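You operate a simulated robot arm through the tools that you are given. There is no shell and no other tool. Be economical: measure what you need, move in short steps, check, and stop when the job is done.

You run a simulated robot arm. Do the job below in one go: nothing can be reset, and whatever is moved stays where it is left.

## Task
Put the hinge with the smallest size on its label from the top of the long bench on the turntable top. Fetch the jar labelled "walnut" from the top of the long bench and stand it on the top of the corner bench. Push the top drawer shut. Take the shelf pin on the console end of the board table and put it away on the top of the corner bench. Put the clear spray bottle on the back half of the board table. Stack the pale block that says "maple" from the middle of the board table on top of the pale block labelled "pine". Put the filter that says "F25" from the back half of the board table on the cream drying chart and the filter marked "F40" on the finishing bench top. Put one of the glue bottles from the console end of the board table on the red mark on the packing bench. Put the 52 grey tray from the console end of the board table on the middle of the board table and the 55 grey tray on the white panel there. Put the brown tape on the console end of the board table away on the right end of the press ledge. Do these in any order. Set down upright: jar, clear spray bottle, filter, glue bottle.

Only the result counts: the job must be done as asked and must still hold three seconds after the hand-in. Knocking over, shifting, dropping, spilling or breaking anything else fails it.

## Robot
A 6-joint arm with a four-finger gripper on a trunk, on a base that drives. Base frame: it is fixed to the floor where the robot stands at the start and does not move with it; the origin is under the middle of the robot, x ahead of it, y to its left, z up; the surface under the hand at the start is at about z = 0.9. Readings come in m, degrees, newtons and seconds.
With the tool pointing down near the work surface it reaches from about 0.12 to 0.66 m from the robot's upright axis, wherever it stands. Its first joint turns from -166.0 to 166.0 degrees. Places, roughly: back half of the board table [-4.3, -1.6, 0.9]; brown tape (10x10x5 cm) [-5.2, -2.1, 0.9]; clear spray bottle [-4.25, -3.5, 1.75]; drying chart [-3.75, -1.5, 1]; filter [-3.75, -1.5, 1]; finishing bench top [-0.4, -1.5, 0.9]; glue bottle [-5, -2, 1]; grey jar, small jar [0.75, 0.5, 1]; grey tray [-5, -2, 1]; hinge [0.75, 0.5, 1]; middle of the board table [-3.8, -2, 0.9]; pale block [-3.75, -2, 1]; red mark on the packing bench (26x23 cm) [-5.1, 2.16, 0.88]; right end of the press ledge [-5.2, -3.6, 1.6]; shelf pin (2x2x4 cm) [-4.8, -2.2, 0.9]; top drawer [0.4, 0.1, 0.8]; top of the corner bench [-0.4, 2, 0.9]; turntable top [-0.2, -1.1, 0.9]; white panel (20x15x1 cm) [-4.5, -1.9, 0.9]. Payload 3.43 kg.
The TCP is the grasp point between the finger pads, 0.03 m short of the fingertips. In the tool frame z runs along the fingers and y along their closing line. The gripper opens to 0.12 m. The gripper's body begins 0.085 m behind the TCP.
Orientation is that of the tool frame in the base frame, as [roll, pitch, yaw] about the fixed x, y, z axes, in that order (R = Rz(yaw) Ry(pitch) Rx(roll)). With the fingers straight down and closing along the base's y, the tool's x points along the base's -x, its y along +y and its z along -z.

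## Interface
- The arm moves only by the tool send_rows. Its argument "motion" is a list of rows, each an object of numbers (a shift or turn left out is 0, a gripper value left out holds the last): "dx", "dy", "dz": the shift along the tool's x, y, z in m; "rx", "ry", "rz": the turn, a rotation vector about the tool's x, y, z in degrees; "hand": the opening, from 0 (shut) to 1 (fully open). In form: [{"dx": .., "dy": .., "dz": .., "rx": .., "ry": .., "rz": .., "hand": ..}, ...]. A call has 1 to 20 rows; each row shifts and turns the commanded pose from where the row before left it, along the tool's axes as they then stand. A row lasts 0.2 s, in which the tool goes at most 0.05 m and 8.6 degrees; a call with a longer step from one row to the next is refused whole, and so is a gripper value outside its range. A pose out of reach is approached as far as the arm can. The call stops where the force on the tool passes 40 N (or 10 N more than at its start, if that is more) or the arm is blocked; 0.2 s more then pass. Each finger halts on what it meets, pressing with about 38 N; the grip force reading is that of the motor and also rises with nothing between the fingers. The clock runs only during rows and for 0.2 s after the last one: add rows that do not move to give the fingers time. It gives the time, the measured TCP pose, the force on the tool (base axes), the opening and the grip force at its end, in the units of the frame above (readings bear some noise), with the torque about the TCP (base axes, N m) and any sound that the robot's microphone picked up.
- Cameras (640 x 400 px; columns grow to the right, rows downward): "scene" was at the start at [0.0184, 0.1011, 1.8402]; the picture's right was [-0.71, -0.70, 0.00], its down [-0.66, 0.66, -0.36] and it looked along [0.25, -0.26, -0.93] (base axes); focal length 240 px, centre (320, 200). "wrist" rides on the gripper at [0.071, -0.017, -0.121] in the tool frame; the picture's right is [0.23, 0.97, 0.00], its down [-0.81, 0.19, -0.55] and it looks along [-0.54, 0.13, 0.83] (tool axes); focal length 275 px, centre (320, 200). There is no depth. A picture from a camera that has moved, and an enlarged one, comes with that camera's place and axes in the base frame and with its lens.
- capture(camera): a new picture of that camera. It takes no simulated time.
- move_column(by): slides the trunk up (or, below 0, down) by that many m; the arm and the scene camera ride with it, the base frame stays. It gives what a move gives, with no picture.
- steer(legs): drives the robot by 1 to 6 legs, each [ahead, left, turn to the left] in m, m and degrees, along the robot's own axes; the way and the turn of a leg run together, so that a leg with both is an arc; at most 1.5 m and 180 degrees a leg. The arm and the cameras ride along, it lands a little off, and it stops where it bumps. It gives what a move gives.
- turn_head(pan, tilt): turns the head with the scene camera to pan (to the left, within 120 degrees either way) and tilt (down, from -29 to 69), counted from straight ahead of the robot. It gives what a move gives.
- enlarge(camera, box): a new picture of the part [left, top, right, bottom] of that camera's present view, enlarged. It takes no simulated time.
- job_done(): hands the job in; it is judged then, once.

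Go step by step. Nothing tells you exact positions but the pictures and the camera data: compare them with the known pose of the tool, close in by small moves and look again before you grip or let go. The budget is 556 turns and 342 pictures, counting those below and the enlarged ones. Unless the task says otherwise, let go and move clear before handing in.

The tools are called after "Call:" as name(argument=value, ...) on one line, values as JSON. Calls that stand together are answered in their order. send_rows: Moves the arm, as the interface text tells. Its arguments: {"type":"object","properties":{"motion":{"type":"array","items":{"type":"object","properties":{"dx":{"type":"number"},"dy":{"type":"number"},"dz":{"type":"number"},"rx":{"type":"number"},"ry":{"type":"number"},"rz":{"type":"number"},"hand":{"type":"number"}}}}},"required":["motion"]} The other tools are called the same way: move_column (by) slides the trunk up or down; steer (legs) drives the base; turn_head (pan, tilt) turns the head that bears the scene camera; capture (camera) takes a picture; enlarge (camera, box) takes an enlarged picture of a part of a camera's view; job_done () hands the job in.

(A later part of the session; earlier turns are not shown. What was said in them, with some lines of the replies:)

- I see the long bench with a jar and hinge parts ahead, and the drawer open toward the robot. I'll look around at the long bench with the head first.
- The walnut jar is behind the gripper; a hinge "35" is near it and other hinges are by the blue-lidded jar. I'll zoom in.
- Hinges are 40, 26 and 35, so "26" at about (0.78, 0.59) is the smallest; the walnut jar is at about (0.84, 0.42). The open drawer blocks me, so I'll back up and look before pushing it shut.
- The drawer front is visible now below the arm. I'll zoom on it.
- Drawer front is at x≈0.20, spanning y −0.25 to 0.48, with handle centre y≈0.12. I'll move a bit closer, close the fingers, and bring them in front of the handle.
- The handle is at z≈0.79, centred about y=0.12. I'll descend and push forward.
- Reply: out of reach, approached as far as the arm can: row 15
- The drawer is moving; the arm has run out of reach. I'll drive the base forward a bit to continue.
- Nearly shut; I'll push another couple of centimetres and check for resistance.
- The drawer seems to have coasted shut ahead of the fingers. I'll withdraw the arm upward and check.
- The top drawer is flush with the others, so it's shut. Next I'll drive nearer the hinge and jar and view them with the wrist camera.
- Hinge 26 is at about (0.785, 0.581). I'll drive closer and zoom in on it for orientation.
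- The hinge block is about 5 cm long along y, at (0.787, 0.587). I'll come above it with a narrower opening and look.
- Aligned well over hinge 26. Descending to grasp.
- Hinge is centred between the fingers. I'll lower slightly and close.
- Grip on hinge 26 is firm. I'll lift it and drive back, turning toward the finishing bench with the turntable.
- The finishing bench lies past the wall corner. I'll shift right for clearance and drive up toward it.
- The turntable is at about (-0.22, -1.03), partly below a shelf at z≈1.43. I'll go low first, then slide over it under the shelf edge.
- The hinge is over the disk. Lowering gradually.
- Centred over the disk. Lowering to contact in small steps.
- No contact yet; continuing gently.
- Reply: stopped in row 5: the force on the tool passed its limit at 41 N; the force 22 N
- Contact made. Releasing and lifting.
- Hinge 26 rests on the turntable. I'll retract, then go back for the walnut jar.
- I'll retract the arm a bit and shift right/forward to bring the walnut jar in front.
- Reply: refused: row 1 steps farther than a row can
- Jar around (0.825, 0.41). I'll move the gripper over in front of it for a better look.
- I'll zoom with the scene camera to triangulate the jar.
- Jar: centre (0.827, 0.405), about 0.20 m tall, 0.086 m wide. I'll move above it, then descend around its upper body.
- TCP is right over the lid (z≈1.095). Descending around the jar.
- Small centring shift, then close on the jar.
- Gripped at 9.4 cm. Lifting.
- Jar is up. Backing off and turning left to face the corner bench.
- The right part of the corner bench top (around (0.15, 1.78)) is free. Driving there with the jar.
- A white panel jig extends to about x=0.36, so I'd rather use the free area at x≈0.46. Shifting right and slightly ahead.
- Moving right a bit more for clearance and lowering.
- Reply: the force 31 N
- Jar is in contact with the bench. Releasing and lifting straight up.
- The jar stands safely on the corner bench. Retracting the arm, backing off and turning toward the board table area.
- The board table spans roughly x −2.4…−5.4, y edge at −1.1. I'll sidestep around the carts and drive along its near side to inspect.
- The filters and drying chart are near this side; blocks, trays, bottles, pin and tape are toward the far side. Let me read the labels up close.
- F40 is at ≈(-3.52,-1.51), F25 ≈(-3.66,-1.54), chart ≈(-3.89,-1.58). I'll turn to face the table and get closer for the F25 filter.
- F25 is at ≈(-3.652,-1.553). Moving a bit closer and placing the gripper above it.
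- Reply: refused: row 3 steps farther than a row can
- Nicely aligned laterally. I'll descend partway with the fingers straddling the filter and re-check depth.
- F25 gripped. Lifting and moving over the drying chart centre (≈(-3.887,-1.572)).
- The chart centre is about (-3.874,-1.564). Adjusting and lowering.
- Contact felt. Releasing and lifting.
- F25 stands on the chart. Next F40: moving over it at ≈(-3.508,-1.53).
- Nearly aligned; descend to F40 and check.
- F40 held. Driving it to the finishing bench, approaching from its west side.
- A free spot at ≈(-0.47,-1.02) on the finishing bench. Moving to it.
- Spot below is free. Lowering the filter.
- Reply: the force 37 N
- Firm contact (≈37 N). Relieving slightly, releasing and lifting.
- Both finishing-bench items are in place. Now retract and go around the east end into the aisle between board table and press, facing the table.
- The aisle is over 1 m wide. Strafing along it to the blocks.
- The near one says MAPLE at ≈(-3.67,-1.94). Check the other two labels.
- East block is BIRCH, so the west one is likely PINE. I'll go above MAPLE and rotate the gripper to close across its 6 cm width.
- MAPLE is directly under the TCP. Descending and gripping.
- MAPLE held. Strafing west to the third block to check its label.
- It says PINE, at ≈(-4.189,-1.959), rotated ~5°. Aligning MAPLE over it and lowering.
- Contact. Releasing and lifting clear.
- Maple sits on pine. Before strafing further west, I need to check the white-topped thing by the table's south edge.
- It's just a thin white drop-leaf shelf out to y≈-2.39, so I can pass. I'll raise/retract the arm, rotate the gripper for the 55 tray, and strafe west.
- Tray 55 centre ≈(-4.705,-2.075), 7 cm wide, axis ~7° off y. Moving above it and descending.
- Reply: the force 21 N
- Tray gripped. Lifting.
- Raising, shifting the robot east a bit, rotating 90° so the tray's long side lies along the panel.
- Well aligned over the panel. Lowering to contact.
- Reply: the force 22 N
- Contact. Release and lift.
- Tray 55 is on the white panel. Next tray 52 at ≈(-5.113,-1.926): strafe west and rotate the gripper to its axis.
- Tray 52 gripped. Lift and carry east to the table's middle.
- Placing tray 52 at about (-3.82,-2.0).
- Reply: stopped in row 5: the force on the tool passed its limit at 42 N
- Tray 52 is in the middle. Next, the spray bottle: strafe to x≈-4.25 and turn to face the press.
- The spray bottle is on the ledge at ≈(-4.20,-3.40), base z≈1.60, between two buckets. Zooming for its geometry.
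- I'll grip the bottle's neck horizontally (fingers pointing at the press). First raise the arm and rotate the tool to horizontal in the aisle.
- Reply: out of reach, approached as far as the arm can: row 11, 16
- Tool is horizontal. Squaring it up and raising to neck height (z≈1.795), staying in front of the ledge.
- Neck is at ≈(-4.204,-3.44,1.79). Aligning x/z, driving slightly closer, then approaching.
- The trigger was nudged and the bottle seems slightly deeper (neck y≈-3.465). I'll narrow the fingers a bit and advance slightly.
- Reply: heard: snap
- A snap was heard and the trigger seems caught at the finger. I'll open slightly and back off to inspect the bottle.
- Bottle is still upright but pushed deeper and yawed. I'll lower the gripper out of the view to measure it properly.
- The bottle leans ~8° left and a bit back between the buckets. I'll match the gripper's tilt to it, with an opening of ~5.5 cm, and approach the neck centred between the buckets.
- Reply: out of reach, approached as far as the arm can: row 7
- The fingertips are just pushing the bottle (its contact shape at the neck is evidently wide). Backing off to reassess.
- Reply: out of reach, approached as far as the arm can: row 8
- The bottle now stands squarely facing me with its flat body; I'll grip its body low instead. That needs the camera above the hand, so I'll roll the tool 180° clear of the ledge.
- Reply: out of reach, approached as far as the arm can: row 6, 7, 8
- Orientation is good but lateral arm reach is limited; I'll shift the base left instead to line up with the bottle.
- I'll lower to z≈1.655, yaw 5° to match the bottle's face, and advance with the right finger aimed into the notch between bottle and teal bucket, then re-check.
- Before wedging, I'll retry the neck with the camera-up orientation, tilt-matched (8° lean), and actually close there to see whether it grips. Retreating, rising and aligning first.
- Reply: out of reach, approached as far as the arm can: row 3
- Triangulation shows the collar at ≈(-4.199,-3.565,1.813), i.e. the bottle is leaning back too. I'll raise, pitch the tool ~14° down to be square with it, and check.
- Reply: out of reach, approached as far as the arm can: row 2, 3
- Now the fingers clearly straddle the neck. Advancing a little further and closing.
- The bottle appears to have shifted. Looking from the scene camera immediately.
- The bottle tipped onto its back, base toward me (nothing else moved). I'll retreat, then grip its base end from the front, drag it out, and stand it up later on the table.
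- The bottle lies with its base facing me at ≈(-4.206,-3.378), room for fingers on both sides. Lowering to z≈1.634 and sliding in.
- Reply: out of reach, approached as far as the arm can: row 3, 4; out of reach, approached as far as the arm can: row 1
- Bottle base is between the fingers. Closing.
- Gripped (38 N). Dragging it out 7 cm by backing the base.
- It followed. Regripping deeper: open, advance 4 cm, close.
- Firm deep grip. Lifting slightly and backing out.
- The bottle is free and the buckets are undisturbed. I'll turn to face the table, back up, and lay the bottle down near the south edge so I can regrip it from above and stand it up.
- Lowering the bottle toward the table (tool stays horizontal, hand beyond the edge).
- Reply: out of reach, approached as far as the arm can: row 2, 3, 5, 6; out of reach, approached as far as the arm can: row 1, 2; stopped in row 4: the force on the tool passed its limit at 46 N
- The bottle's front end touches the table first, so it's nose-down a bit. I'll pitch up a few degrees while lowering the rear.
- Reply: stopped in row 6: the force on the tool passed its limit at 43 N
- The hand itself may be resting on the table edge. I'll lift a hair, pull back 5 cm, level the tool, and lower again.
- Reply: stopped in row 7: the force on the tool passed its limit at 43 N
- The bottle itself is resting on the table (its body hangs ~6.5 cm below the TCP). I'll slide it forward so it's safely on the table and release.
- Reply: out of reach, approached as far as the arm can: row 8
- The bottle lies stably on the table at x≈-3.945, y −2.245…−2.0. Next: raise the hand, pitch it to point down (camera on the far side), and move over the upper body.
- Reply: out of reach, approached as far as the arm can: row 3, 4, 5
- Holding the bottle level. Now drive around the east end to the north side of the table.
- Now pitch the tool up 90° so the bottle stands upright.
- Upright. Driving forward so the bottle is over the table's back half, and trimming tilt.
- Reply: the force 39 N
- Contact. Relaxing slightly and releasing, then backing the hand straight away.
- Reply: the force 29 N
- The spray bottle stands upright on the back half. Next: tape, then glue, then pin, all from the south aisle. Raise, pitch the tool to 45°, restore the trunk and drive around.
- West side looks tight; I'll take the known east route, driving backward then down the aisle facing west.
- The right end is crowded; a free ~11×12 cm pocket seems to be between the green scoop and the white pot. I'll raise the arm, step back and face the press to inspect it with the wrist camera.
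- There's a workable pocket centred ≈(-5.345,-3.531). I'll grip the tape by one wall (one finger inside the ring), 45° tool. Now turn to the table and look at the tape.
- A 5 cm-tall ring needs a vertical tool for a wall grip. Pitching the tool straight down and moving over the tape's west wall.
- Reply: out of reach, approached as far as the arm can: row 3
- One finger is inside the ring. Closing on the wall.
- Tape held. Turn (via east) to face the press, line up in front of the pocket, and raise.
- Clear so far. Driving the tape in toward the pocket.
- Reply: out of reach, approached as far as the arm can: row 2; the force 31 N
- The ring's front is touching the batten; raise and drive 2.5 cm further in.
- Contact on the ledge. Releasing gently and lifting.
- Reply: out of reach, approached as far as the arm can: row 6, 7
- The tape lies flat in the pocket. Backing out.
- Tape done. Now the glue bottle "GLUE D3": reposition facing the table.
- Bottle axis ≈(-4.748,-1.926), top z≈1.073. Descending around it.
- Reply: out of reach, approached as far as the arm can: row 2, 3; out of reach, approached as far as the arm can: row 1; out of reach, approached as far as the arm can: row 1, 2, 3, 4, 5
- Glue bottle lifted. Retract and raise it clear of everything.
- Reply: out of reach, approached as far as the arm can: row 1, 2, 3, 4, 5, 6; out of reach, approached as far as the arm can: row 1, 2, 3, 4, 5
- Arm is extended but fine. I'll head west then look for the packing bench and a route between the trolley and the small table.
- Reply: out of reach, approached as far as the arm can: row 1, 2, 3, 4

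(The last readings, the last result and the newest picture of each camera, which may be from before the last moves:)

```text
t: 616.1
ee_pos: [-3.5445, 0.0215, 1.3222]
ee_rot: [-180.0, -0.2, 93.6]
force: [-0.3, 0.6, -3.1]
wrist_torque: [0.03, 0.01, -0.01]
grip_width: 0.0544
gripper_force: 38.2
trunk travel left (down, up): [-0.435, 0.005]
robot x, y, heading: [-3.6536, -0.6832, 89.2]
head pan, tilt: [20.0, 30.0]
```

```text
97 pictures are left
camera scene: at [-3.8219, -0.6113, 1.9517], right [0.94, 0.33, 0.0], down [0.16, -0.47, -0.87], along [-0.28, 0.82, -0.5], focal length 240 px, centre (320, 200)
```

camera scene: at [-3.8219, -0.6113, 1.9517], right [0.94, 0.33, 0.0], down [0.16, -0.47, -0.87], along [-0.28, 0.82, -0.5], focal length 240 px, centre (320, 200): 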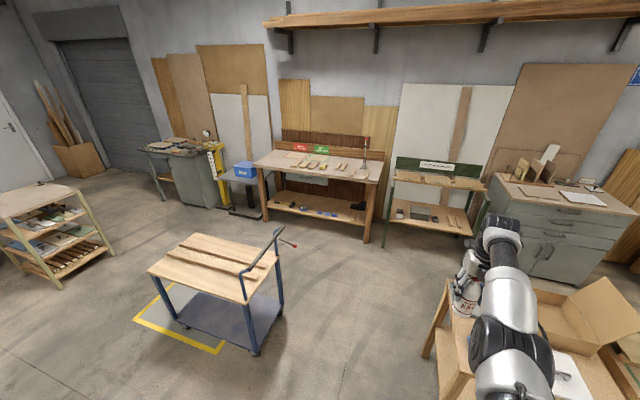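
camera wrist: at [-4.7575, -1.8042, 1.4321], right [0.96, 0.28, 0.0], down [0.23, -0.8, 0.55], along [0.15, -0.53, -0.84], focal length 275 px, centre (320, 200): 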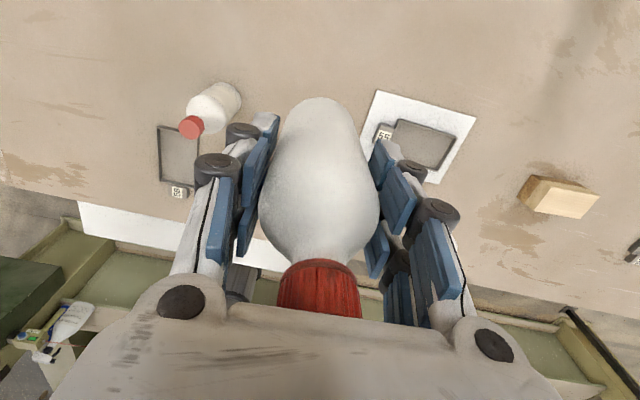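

Call:
enlarge(camera="scene", box=[240, 120, 400, 220])

Call:
send_rows(motion=[{"rz": -8.5}, {"rz": -8.5}, {"rz": -8.5}, {"rz": -8.5}, {"rz": -8.5}, {"rz": -8.5}, {"rz": -8.5}, {"rz": -8.5}, {"rz": -8.5}, {"rz": -8.5}, {"rz": -8.5}])

```text
4.00 times, centred on (320, 170) of scene
camera zoom: at [-3.8219, -0.6113, 1.9517], right [0.94, 0.33, 0.0], down [0.16, -0.47, -0.87], along [-0.28, 0.82, -0.5], focal length 960 px, centre (320, 320)
```

zoom: 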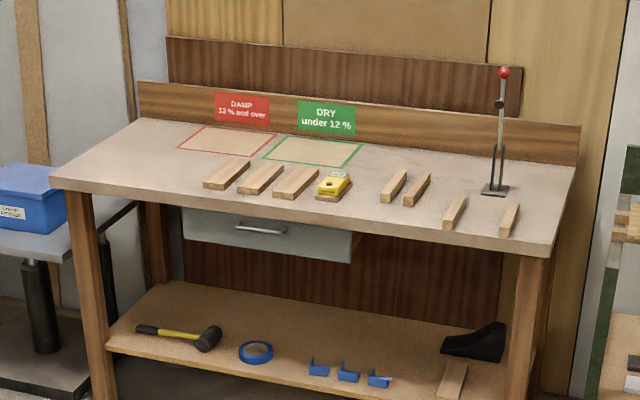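

```text
t: 618.5
ee_pos: [-3.5444, 0.0223, 1.3219]
ee_rot: [179.8, -0.1, -172.8]
force: [-0.4, 0.7, -2.6]
wrist_torque: [0.01, -0.06, -0.01]
grip_width: 0.0545
gripper_force: 38.3
trunk travel left (down, up): [-0.435, 0.005]
robot x, y, heading: [-3.6497, -0.6815, 89.3]
head pan, tilt: [20.0, 30.0]
```

The red "DAMP" outline on the packing bench is at ≈(-5.09,2.166). Finish rotating the hand and drive there past the trolley.

Call:
send_rows(motion=[{"rz": -8.5}, {"rz": -8.5}, {"rz": -8.5}, {"rz": -8.5}, {"rz": -8.5}, {"rz": -8.5}, {"rz": -8.5}, {"rz": -8.5}, {"rz": -8.5}, {"rz": -6}, {"dx": 0.04}, {"dx": 0.04}, {"dx": 0.04}, {"dy": 0.03}])

Call:
steer(legs=[[0, 0.3, 0.7], [1.5, 0, 0], [0.2, 0, 0], [0, 1.2, 0]])

Call:
turn_head(pan=0, tilt=40)

Call:
capture(camera="scene")

```text
t: 621.5
ee_pos: [-3.5662, 0.024, 1.3278]
ee_rot: [179.8, 0.0, -90.2]
force: [-0.6, 0.3, -2.5]
wrist_torque: [-0.03, -0.04, 0.0]
grip_width: 0.0547
gripper_force: 37.9
out of reach, approached as far as the arm can: row 11, 12, 13, 14
trunk travel left (down, up): [-0.435, 0.005]
robot x, y, heading: [-3.6514, -0.6797, 89.5]
head pan, tilt: [20.0, 30.0]
```

```text
t: 637.4
ee_pos: [-5.048, 1.7508, 1.3292]
ee_rot: [179.8, 0.0, -91.4]
force: [0.0, 0.2, -1.3]
wrist_torque: [-0.02, -0.02, -0.03]
grip_width: 0.0548
gripper_force: 37.2
trunk travel left (down, up): [-0.435, 0.005]
robot x, y, heading: [-5.1486, 1.052, 88.0]
head pan, tilt: [20.0, 30.0]
```

```text
t: 638.3
ee_pos: [-5.0495, 1.7505, 1.3278]
ee_rot: [179.8, 0.1, -91.4]
force: [-0.6, -0.1, -2.6]
wrist_torque: [-0.03, -0.02, -0.01]
grip_width: 0.0546
gripper_force: 38.0
trunk travel left (down, up): [-0.435, 0.005]
robot x, y, heading: [-5.1478, 1.0517, 88.3]
head pan, tilt: [0.0, 40.0]
```

```text
95 pictures are left
camera scene: at [-5.2871, 1.1189, 1.9364], right [1.0, -0.03, 0.0], down [-0.02, -0.64, -0.77], along [0.02, 0.77, -0.64], focal length 240 px, centre (320, 200)
```

scene: 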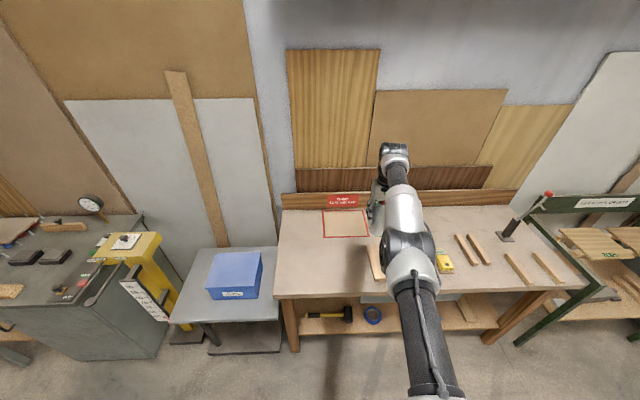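

Red mark spans x −5.24…−4.97, y 2.05…2.29. Driving the bottle over it.

Call:
steer(legs=[[0, 0.05, 1.7], [0.37, 0, 0]])

Call:
send_rows(motion=[{"dz": 0.045}, {"dz": 0.045}, {"dz": 0.045}, {}])

Call:
capture(camera="wrist")

Call:
capture(camera="scene")

```text
t: 641.2
ee_pos: [-5.1165, 2.1228, 1.3275]
ee_rot: [179.8, 0.0, -89.9]
force: [0.5, -0.4, -2.8]
wrist_torque: [-0.08, -0.02, 0.01]
grip_width: 0.0548
gripper_force: 38.4
trunk travel left (down, up): [-0.435, 0.005]
robot x, y, heading: [-5.1961, 1.4202, 89.7]
head pan, tilt: [0.0, 40.0]
```

```text
t: 642.2
ee_pos: [-5.1186, 2.1204, 1.1917]
ee_rot: [179.9, 0.1, -89.8]
force: [-0.2, -0.5, -2.5]
wrist_torque: [-0.01, 0.03, 0.01]
grip_width: 0.0542
gripper_force: 38.6
trunk travel left (down, up): [-0.435, 0.005]
robot x, y, heading: [-5.1969, 1.422, 89.6]
head pan, tilt: [0.0, 40.0]
```

```text
94 pictures are left
camera wrist: at [-5.1002, 2.048, 1.3114], right [-0.97, -0.23, 0.0], down [-0.19, 0.81, 0.55], along [-0.13, 0.54, -0.83], focal length 275 px, centre (320, 200)
```

wrist: 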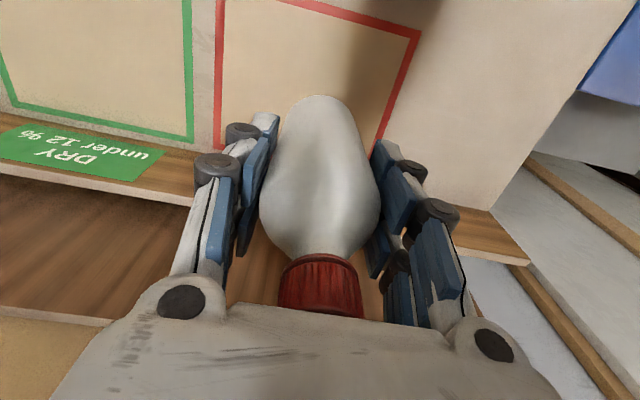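

```text
93 pictures are left
camera scene: at [-5.3379, 1.4849, 1.9364], right [1.0, -0.01, 0.0], down [0.0, -0.64, -0.77], along [0.0, 0.77, -0.64], focal length 240 px, centre (320, 200)
```

scene: 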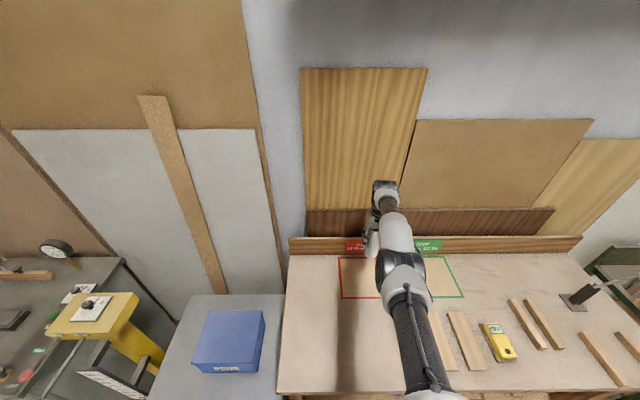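

Call:
send_rows(motion=[{"dz": 0.045}, {"dz": 0.045}, {"dz": 0.045}, {"dz": 0.04}, {}])

Call:
capture(camera="wrist")

```text
t: 643.4
ee_pos: [-5.1242, 2.0846, 1.0406]
ee_rot: [179.9, 0.0, -90.0]
force: [0.0, 0.0, -2.2]
wrist_torque: [0.0, 0.0, 0.02]
grip_width: 0.0545
gripper_force: 38.1
out of reach, approached as far as the arm can: row 1, 2, 3, 4
trunk travel left (down, up): [-0.435, 0.005]
robot x, y, heading: [-5.1961, 1.4208, 89.5]
head pan, tilt: [0.0, 40.0]
```

```text
92 pictures are left
camera wrist: at [-5.107, 2.0117, 1.1608], right [-0.97, -0.23, 0.0], down [-0.19, 0.81, 0.55], along [-0.13, 0.54, -0.83], focal length 275 px, centre (320, 200)
```

wrist: 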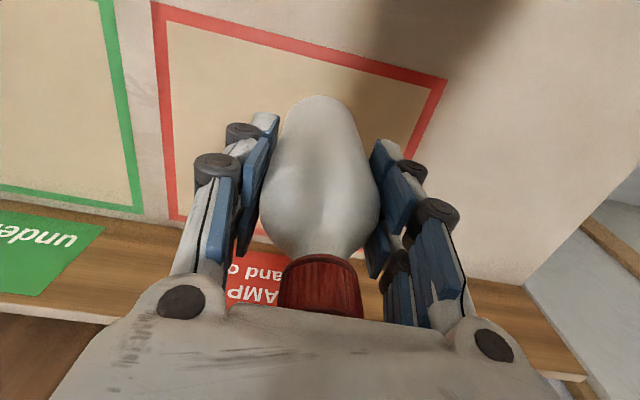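

Call:
steer(legs=[[0.045, 0, 0]])

Call:
move_column(by=-0.045)

Call:
capture(camera="wrist")

```text
t: 644.3
ee_pos: [-5.1235, 2.1305, 1.0408]
ee_rot: [179.8, -0.1, -90.0]
force: [-0.9, 0.8, -3.3]
wrist_torque: [-0.03, 0.01, 0.0]
grip_width: 0.0543
gripper_force: 38.2
trunk travel left (down, up): [-0.435, 0.005]
robot x, y, heading: [-5.1956, 1.4624, 89.4]
head pan, tilt: [0.0, 40.0]
```

```text
t: 645.1
ee_pos: [-5.1235, 2.1298, 0.9982]
ee_rot: [179.8, 0.0, -90.1]
force: [-0.1, -0.2, -2.8]
wrist_torque: [-0.02, 0.03, -0.03]
grip_width: 0.0545
gripper_force: 37.7
trunk travel left (down, up): [-0.39, 0.05]
robot x, y, heading: [-5.1971, 1.4649, 89.6]
head pan, tilt: [0.0, 40.0]
```

```text
91 pictures are left
camera wrist: at [-5.1062, 2.0565, 1.1162], right [-0.97, -0.23, 0.0], down [-0.19, 0.81, 0.55], along [-0.13, 0.54, -0.83], focal length 275 px, centre (320, 200)
```

wrist: 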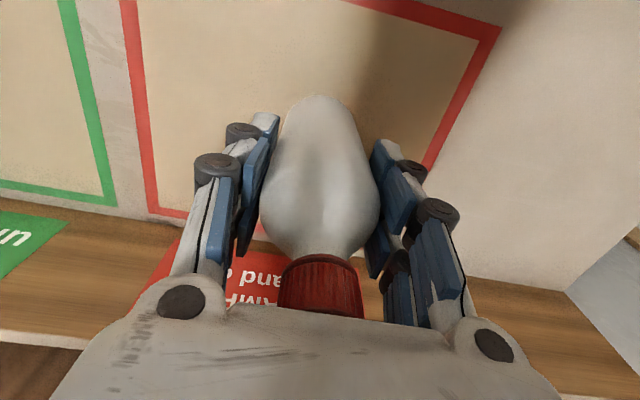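

Call:
send_rows(motion=[{"dz": 0.008}, {"dz": 0.003}, {"dz": 0.002}, {"dz": 0.002}, {"dz": 0.002}, {"dz": 0.002}, {}])

```text
t: 646.7
ee_pos: [-5.1241, 2.1238, 0.9785]
ee_rot: [179.8, -0.1, -90.0]
force: [-0.6, 0.0, -1.9]
wrist_torque: [0.03, -0.01, 0.02]
grip_width: 0.0544
gripper_force: 37.9
out of reach, approached as far as the arm can: row 3
trunk travel left (down, up): [-0.39, 0.05]
robot x, y, heading: [-5.1985, 1.4616, 89.6]
head pan, tilt: [0.0, 40.0]
```

Call:
send_rows(motion=[{"dz": 0.0015}, {"dz": 0.0015}, {"dz": 0.0015}, {"dz": 0.0015}, {"dz": 0.0015}, {"dz": 0.0015}, {"dz": 0.0015}, {"dz": 0.0015}])

```text
t: 648.5
ee_pos: [-5.1231, 2.1223, 0.9721]
ee_rot: [179.8, 0.2, -90.0]
force: [-0.7, 1.2, 4.4]
wrist_torque: [-0.07, 0.1, -0.02]
grip_width: 0.0544
gripper_force: 37.8
out of reach, approached as far as the arm can: row 1, 8
trunk travel left (down, up): [-0.39, 0.05]
robot x, y, heading: [-5.1988, 1.4656, 89.4]
head pan, tilt: [0.0, 40.0]
```

Contact. Releasing and rising.

Call:
send_rows(motion=[{"hand": 0.55}, {"hand": 0.7}, {"hand": 0.8}, {}])

Call:
move_column(by=0.05)

Call:
send_rows(motion=[{"dz": -0.04}, {"dz": -0.04}, {"dz": -0.04}, {"dz": -0.04}, {}])

Call:
capture(camera="wrist")

```text
t: 649.5
ee_pos: [-5.1244, 2.1222, 0.972]
ee_rot: [179.7, 0.0, -90.0]
force: [0.2, 0.2, 0.1]
wrist_torque: [0.01, 0.01, -0.02]
grip_width: 0.0958
gripper_force: 0.1
trunk travel left (down, up): [-0.39, 0.05]
robot x, y, heading: [-5.1929, 1.4639, 89.5]
head pan, tilt: [0.0, 40.0]
```

```text
t: 650.5
ee_pos: [-5.1235, 2.1205, 1.0205]
ee_rot: [179.8, 0.0, -90.0]
force: [0.2, -0.7, -0.7]
wrist_torque: [0.04, -0.03, 0.01]
grip_width: 0.0961
gripper_force: 0.2
trunk travel left (down, up): [-0.44, 0.0]
robot x, y, heading: [-5.1983, 1.465, 89.9]
head pan, tilt: [0.0, 40.0]
```

```text
t: 651.6
ee_pos: [-5.1238, 2.1234, 1.1821]
ee_rot: [179.8, 0.0, -90.1]
force: [-0.1, 0.0, 0.4]
wrist_torque: [-0.04, 0.01, -0.02]
grip_width: 0.0961
gripper_force: 0.0
trunk travel left (down, up): [-0.44, 0.0]
robot x, y, heading: [-5.1994, 1.4648, 89.4]
head pan, tilt: [0.0, 40.0]
```

```text
90 pictures are left
camera wrist: at [-5.107, 2.0495, 1.3019], right [-0.97, -0.23, 0.0], down [-0.19, 0.81, 0.55], along [-0.13, 0.54, -0.83], focal length 275 px, centre (320, 200)
```

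wrist: 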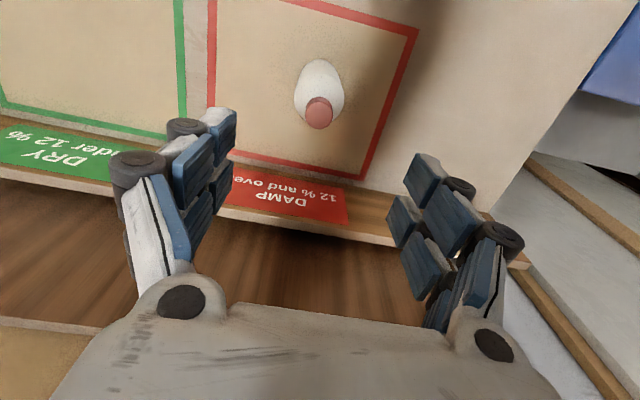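

Glue bottle stands in the red mark. Finally the shelf pin: retract the arm and return to the south aisle.

Call:
send_rows(motion=[{"dx": 0.045}, {"dx": 0.045}, {"dx": 0.045}, {"dx": 0.045}, {"dx": 0.03}, {}])

Call:
steer(legs=[[-0.45, 0, 0.5], [0, -1.25, 0], [-1.5, 0, 0], [-0.17, 0, 0], [0, 0, -90]])

Call:
steer(legs=[[1.5, 0, 0], [0.55, 0, 0], [0, -1.5, 0], [0, -0.6, 0], [0, 0, 90]])

```text
t: 653.0
ee_pos: [-5.125, 1.9133, 1.1798]
ee_rot: [179.7, 0.0, -89.9]
force: [-0.1, -0.4, -1.1]
wrist_torque: [-0.01, 0.01, -0.01]
grip_width: 0.0959
gripper_force: 0.2
trunk travel left (down, up): [-0.44, 0.0]
robot x, y, heading: [-5.198, 1.4581, 89.7]
head pan, tilt: [0.0, 40.0]
```

```text
t: 673.6
ee_pos: [-3.4689, -0.7229, 1.1806]
ee_rot: [179.8, 0.0, 178.5]
force: [0.6, 0.4, 0.0]
wrist_torque: [-0.01, 0.0, 0.0]
grip_width: 0.0962
gripper_force: 0.0
trunk travel left (down, up): [-0.44, 0.0]
robot x, y, heading: [-3.9173, -0.6374, -2.0]
head pan, tilt: [0.0, 40.0]
```

```text
t: 697.8
ee_pos: [-1.9025, -2.4048, 1.1806]
ee_rot: [179.8, 0.0, -93.3]
force: [-0.4, 0.7, 0.3]
wrist_torque: [-0.02, 0.03, 0.0]
grip_width: 0.0962
gripper_force: 0.0
trunk travel left (down, up): [-0.44, 0.0]
robot x, y, heading: [-1.9988, -2.8505, 86.3]
head pan, tilt: [0.0, 40.0]
```

Call:
steer(legs=[[0, 0, 3.7], [0, 1.5, 0], [0, 1.4, 0], [0.15, 0, 0]])

Call:
capture(camera="wrist")

```text
t: 713.3
ee_pos: [-4.8275, -2.2315, 1.1797]
ee_rot: [179.8, -0.1, -91.8]
force: [0.1, 0.5, 0.2]
wrist_torque: [-0.05, 0.01, -0.02]
grip_width: 0.0958
gripper_force: 0.0
trunk travel left (down, up): [-0.44, 0.0]
robot x, y, heading: [-4.9133, -2.6809, 87.8]
head pan, tilt: [0.0, 40.0]
```

```text
89 pictures are left
camera wrist: at [-4.8129, -2.3049, 1.2994], right [-0.98, -0.2, 0.0], down [-0.16, 0.82, 0.55], along [-0.11, 0.54, -0.83], focal length 275 px, centre (320, 200)
```

wrist: 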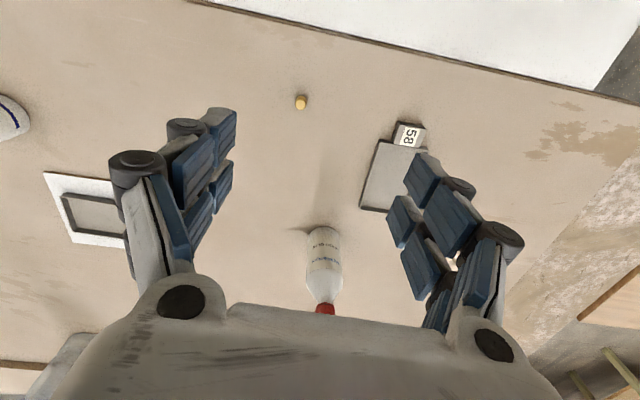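

Call:
send_rows(motion=[{"dx": -0.024, "dy": -0.019, "hand": 0.45}, {"dz": 0.045}, {"dz": 0.045}, {"dz": 0.045}, {"dz": 0.03}, {}])

Call:
capture(camera="wrist")

```text
t: 714.7
ee_pos: [-4.8088, -2.213, 1.0157]
ee_rot: [179.8, 0.1, -91.9]
force: [0.7, -0.1, 0.6]
wrist_torque: [0.0, -0.03, 0.03]
grip_width: 0.0541
gripper_force: 0.0
trunk travel left (down, up): [-0.44, 0.0]
robot x, y, heading: [-4.9163, -2.6804, 87.9]
head pan, tilt: [0.0, 40.0]
```

```text
88 pictures are left
camera wrist: at [-4.7938, -2.2857, 1.1351], right [-0.98, -0.2, 0.0], down [-0.16, 0.82, 0.55], along [-0.11, 0.54, -0.83], focal length 275 px, centre (320, 200)
```

wrist: 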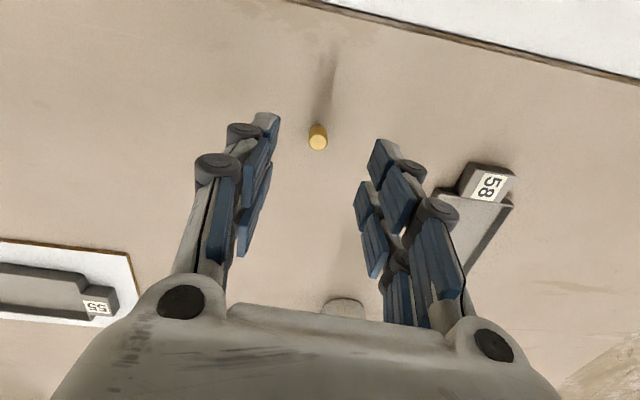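

Call:
send_rows(motion=[{"dx": -0.004, "dz": 0.035}, {"dz": 0.03}, {"dz": 0.012}, {}, {"hand": 0.25}, {"hand": 0.0}, {}, {}])

Call:
capture(camera="wrist")

```text
t: 716.5
ee_pos: [-4.8114, -2.2073, 0.9385]
ee_rot: [179.8, 0.0, -91.8]
force: [0.9, 0.1, 1.4]
wrist_torque: [0.03, -0.03, -0.01]
grip_width: 0.0092
gripper_force: 23.5
trunk travel left (down, up): [-0.44, 0.0]
robot x, y, heading: [-4.9134, -2.6821, 87.9]
head pan, tilt: [0.0, 40.0]
```

```text
87 pictures are left
camera wrist: at [-4.7957, -2.2801, 1.0579], right [-0.98, -0.2, 0.0], down [-0.16, 0.82, 0.55], along [-0.11, 0.54, -0.83], focal length 275 px, centre (320, 200)
```

wrist: 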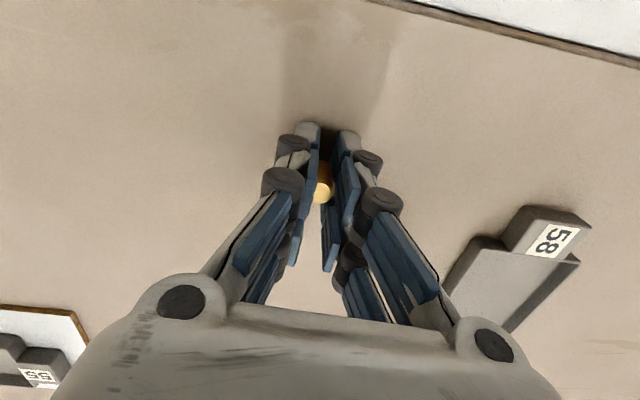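

Call:
send_rows(motion=[{}, {}, {"dz": -0.02}, {"dz": -0.045}, {"dz": -0.045}, {"dz": -0.045}, {"dz": -0.045}, {}])

Call:
enlarge(camera="wrist", box=[240, 80, 420, 280])

```text
t: 718.3
ee_pos: [-4.8055, -2.2045, 1.1392]
ee_rot: [179.9, 0.1, -91.8]
force: [0.9, 0.1, 0.2]
wrist_torque: [0.02, 0.03, 0.0]
grip_width: 0.0078
gripper_force: 37.9
trunk travel left (down, up): [-0.44, 0.0]
robot x, y, heading: [-4.9172, -2.6791, 87.7]
head pan, tilt: [0.0, 40.0]
```

```text
2.00 times, centred on (330, 180) of wrist
camera zoom: at [-4.7919, -2.2776, 1.2593], right [-0.98, -0.2, 0.0], down [-0.16, 0.82, 0.55], along [-0.11, 0.54, -0.83], focal length 551 px, centre (300, 240)
```

zoom: 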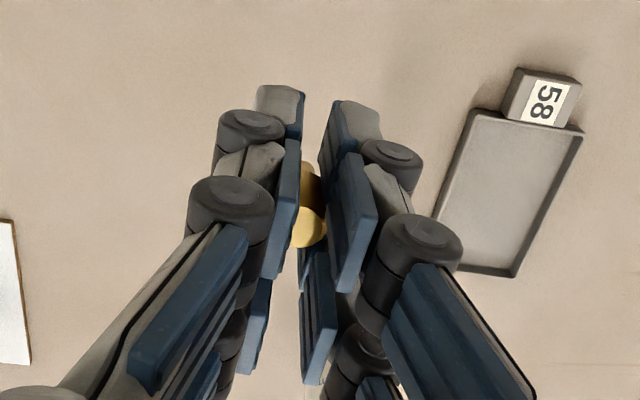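

Pin held. Driving to the corner bench; target the free front strip around (-0.54,1.68).

Call:
steer(legs=[[-0.15, 0, 2.3], [0, -1.5, 0], [0, -1.4, 0], [1.5, 0, 0], [0.6, 0, 0]])

Call:
steer(legs=[[0, -1.33, 0], [1.4, 0, 0]])

Call:
capture(camera="scene")

```text
t: 743.2
ee_pos: [-1.7971, -0.2688, 1.1392]
ee_rot: [179.8, 0.1, -93.7]
force: [0.5, -1.5, 0.4]
wrist_torque: [-0.01, 0.02, 0.02]
grip_width: 0.0074
gripper_force: 37.6
trunk travel left (down, up): [-0.44, 0.0]
robot x, y, heading: [-1.9197, -0.7365, 85.7]
head pan, tilt: [0.0, 40.0]
```

```text
t: 748.5
ee_pos: [-0.659, -0.3407, 1.1401]
ee_rot: [179.7, -0.1, -94.8]
force: [1.2, 0.1, -0.2]
wrist_torque: [0.03, 0.07, -0.03]
grip_width: 0.0074
gripper_force: 38.0
trunk travel left (down, up): [-0.44, 0.0]
robot x, y, heading: [-0.7933, -0.8091, 84.7]
head pan, tilt: [0.0, 40.0]
stopped in leg 1: the robot was blocked; the commanded pose is now the measured one
```

```text
85 pictures are left
camera scene: at [-0.9235, -0.7316, 1.9418], right [1.0, -0.09, 0.0], down [-0.06, -0.64, -0.77], along [0.07, 0.76, -0.64], focal length 240 px, centre (320, 200)
```

scene: 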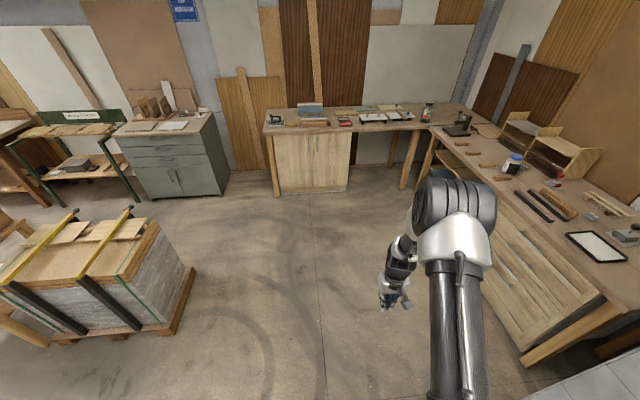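

I bumped the corner of the finishing bench. Check that nothing there moved.

Call:
steer(legs=[[0.3, 0.05, 5]])

Call:
turn_head(pan=-120, tilt=40)

Call:
capture(camera="scene")

```text
t: 750.6
ee_pos: [-0.7448, -0.0231, 1.141]
ee_rot: [179.7, -0.1, -89.3]
force: [-0.7, 1.3, 0.1]
wrist_torque: [-0.01, 0.02, 0.02]
grip_width: 0.0072
gripper_force: 38.2
trunk travel left (down, up): [-0.44, 0.0]
robot x, y, heading: [-0.8327, -0.4991, 90.3]
head pan, tilt: [0.0, 40.0]
```

```text
t: 752.6
ee_pos: [-0.744, -0.0242, 1.1389]
ee_rot: [179.8, -0.1, -89.3]
force: [-0.6, -0.3, -1.0]
wrist_torque: [-0.01, -0.01, 0.02]
grip_width: 0.0072
gripper_force: 37.7
trunk travel left (down, up): [-0.44, 0.0]
robot x, y, heading: [-0.8288, -0.5052, 90.2]
head pan, tilt: [-120.0, 40.0]
```

```text
84 pictures are left
camera scene: at [-0.8972, -0.5642, 1.9413], right [-0.49, -0.87, 0.0], down [-0.56, 0.32, -0.77], along [0.67, -0.38, -0.64], focal length 240 px, centre (320, 200)
```

scene: 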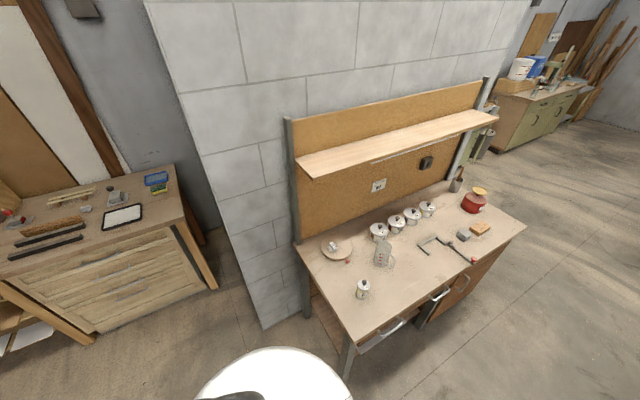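

Everything there is intact. On to the corner bench.

Call:
steer(legs=[[1.5, 0, 0], [0.14, 0, 0], [0, -0.2, 0]])

Call:
turn_head(pan=0, tilt=45)

Call:
capture(camera="scene")

Call:
capture(camera="wrist")

```text
t: 762.1
ee_pos: [-0.5638, 1.6144, 1.1396]
ee_rot: [179.8, -0.1, -89.2]
force: [1.5, 0.3, 0.2]
wrist_torque: [0.03, -0.01, 0.0]
grip_width: 0.0074
gripper_force: 37.2
trunk travel left (down, up): [-0.44, 0.0]
robot x, y, heading: [-0.6511, 1.1346, 90.7]
head pan, tilt: [-120.0, 40.0]
```

```text
t: 764.1
ee_pos: [-0.5639, 1.6142, 1.1396]
ee_rot: [179.8, -0.2, -89.1]
force: [-0.3, -0.9, 0.7]
wrist_torque: [0.02, -0.01, -0.01]
grip_width: 0.0073
gripper_force: 37.8
trunk travel left (down, up): [-0.44, 0.0]
robot x, y, heading: [-0.651, 1.1352, 90.4]
head pan, tilt: [0.0, 45.0]
```

```text
83 pictures are left
camera scene: at [-0.7905, 1.1972, 1.9341], right [1.0, 0.01, 0.0], down [0.01, -0.71, -0.71], along [-0.01, 0.71, -0.71], focal length 240 px, centre (320, 200)
```

scene: 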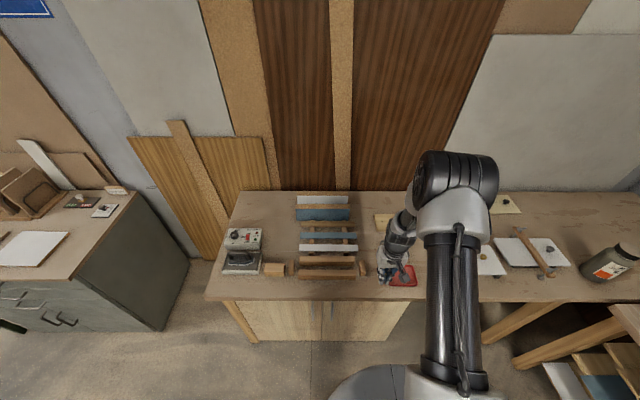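

```text
82 pictures are left
camera wrist: at [-0.546, 1.5422, 1.2591], right [-0.97, -0.24, 0.0], down [-0.2, 0.81, 0.55], along [-0.14, 0.54, -0.83], focal length 275 px, centre (320, 200)
```

wrist: 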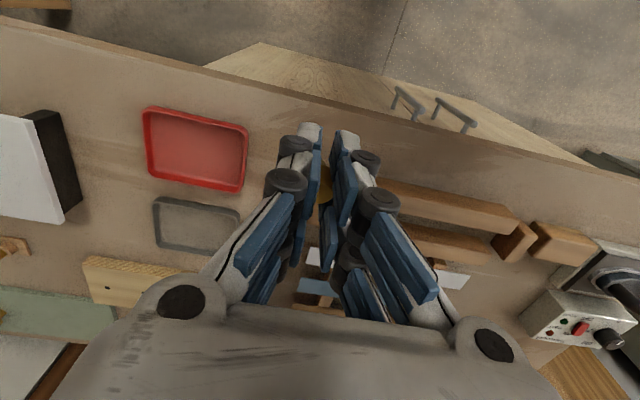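

Call:
send_rows(motion=[{"dx": -0.038, "dy": -0.007}, {"dx": -0.038, "dy": -0.007}, {"dz": 0.045}, {"dz": 0.045}, {"dz": 0.045}, {"dz": 0.03}, {}])

Call:
capture(camera="wrist")

```text
t: 765.7
ee_pos: [-0.5507, 1.6909, 0.9776]
ee_rot: [179.8, 0.0, -89.2]
force: [0.0, -0.4, -0.1]
wrist_torque: [0.02, 0.01, -0.01]
grip_width: 0.0074
gripper_force: 38.1
trunk travel left (down, up): [-0.44, 0.0]
robot x, y, heading: [-0.6482, 1.1361, 90.4]
head pan, tilt: [0.0, 45.0]
```

```text
81 pictures are left
camera wrist: at [-0.5328, 1.6182, 1.0968], right [-0.97, -0.24, 0.0], down [-0.2, 0.81, 0.55], along [-0.14, 0.54, -0.83], focal length 275 px, centre (320, 200)
```

wrist: 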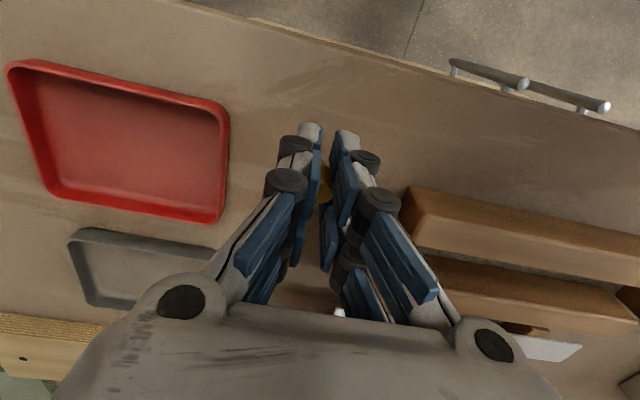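

Call:
send_rows(motion=[{"dz": 0.015}, {"dz": 0.01}, {"dz": 0.005}, {"dz": 0.003}, {"dz": 0.002}, {"dz": 0.002}, {"dz": 0.002}])

```text
t: 767.3
ee_pos: [-0.5517, 1.6906, 0.9373]
ee_rot: [179.9, -0.1, -89.2]
force: [0.0, 0.3, 0.5]
wrist_torque: [-0.03, -0.03, -0.02]
grip_width: 0.0074
gripper_force: 37.9
trunk travel left (down, up): [-0.44, 0.0]
robot x, y, heading: [-0.6533, 1.136, 90.5]
head pan, tilt: [0.0, 45.0]
```

Call:
send_rows(motion=[{"dz": 0.0015}, {"dz": 0.0015}, {"dz": 0.001}, {"dz": 0.001}])

```text
t: 768.3
ee_pos: [-0.5516, 1.6906, 0.9308]
ee_rot: [179.8, -0.1, -89.1]
force: [-0.7, 0.4, 0.2]
wrist_torque: [-0.02, 0.0, 0.02]
grip_width: 0.0076
gripper_force: 38.5
trunk travel left (down, up): [-0.44, 0.0]
robot x, y, heading: [-0.652, 1.1381, 90.7]
head pan, tilt: [0.0, 45.0]
```

Essentially at the surface. Releasing.

Call:
send_rows(motion=[{"dz": 0.001}, {"hand": 0.12}, {"hand": 0.25}, {}, {"dz": -0.03}, {"dz": -0.045}, {"dz": -0.045}, {"dz": -0.045}, {"hand": 0.5}])

Call:
capture(camera="wrist")

```text
t: 770.3
ee_pos: [-0.5476, 1.6922, 1.0925]
ee_rot: [179.7, 0.0, -89.1]
force: [0.3, 0.6, -0.1]
wrist_torque: [-0.02, -0.03, 0.03]
grip_width: 0.0578
gripper_force: 0.1
trunk travel left (down, up): [-0.44, 0.0]
robot x, y, heading: [-0.6511, 1.1341, 90.4]
head pan, tilt: [0.0, 45.0]
```

```text
80 pictures are left
camera wrist: at [-0.5291, 1.619, 1.2131], right [-0.97, -0.24, 0.0], down [-0.2, 0.81, 0.55], along [-0.14, 0.53, -0.83], focal length 275 px, centre (320, 200)
```

wrist: 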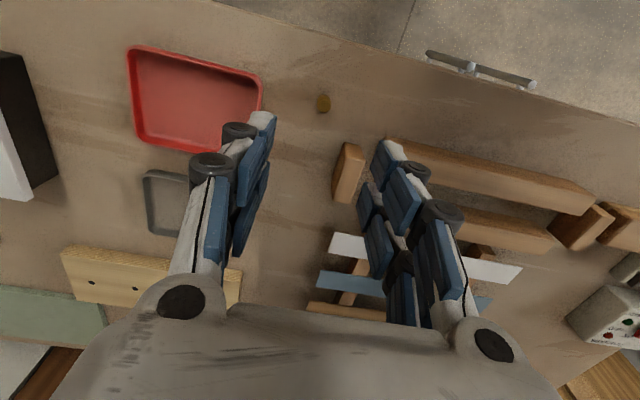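

The pin stands on the corner bench. One last check of the top drawer from the side.

Call:
steer(legs=[[-0.4, 0, 0], [0, 0, -60]])

Call:
turn_head(pan=-60, tilt=30)

Call:
capture(camera="scene")

```text
t: 775.5
ee_pos: [-0.111, 0.9255, 1.0932]
ee_rot: [179.8, 0.0, -150.2]
force: [0.4, -0.4, 0.6]
wrist_torque: [0.0, 0.02, 0.02]
grip_width: 0.0602
gripper_force: 0.1
trunk travel left (down, up): [-0.44, 0.0]
robot x, y, heading: [-0.6481, 0.748, 29.4]
head pan, tilt: [0.0, 45.0]
```

```text
t: 776.8
ee_pos: [-0.113, 0.9241, 1.0931]
ee_rot: [179.8, -0.1, -150.2]
force: [-0.2, -0.1, -0.6]
wrist_torque: [0.02, 0.0, -0.04]
grip_width: 0.0599
gripper_force: 0.0
trunk travel left (down, up): [-0.44, 0.0]
robot x, y, heading: [-0.6448, 0.7428, 29.5]
head pan, tilt: [-60.0, 30.0]
```

```text
79 pictures are left
camera scene: at [-0.6557, 0.8126, 1.9567], right [-0.51, -0.86, 0.0], down [-0.43, 0.25, -0.87], along [0.75, -0.44, -0.5], focal length 240 px, centre (320, 200)
```

scene: 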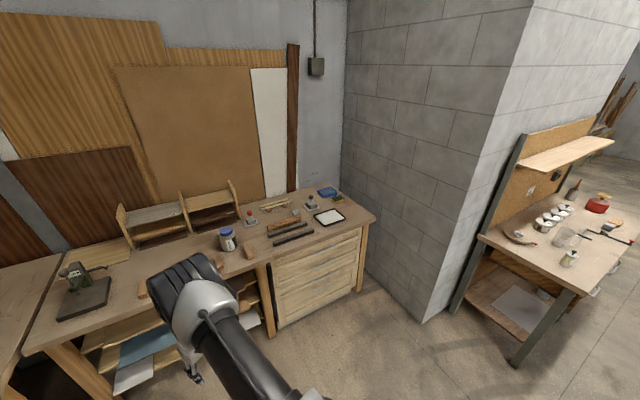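

Call:
enlarge(camera="scene", box=[250, 210, 390, 340])

```text
3.08 times, centred on (320, 275) of scene
camera zoom: at [-0.6557, 0.8126, 1.9567], right [-0.51, -0.86, 0.0], down [-0.43, 0.25, -0.87], along [0.75, -0.44, -0.5], focal length 738 px, centre (320, -31)
```

zoom: 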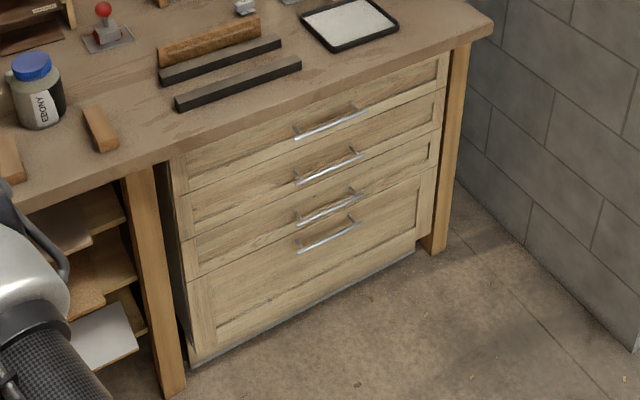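

The drawer is flush with the others, and every item is where it was asked to go. The hand is empty and clear, so I'm handing in.

Call:
job_done()

```text
The job is handed in.
```

All eleven placements are finished and handed in, and the top drawer is shut. Three incidents are worth knowing about:
- **Spray bottle:** it tipped over on the press ledge, and I heard a snap while reaching for it. I saw no damage, and it now stands upright on the board table.
- **Finishing bench:** the base bumped this bench once, and nothing on it appeared to move.
- **Brown tape:** it sits flat but in a tight gap between the objects already on the ledge.
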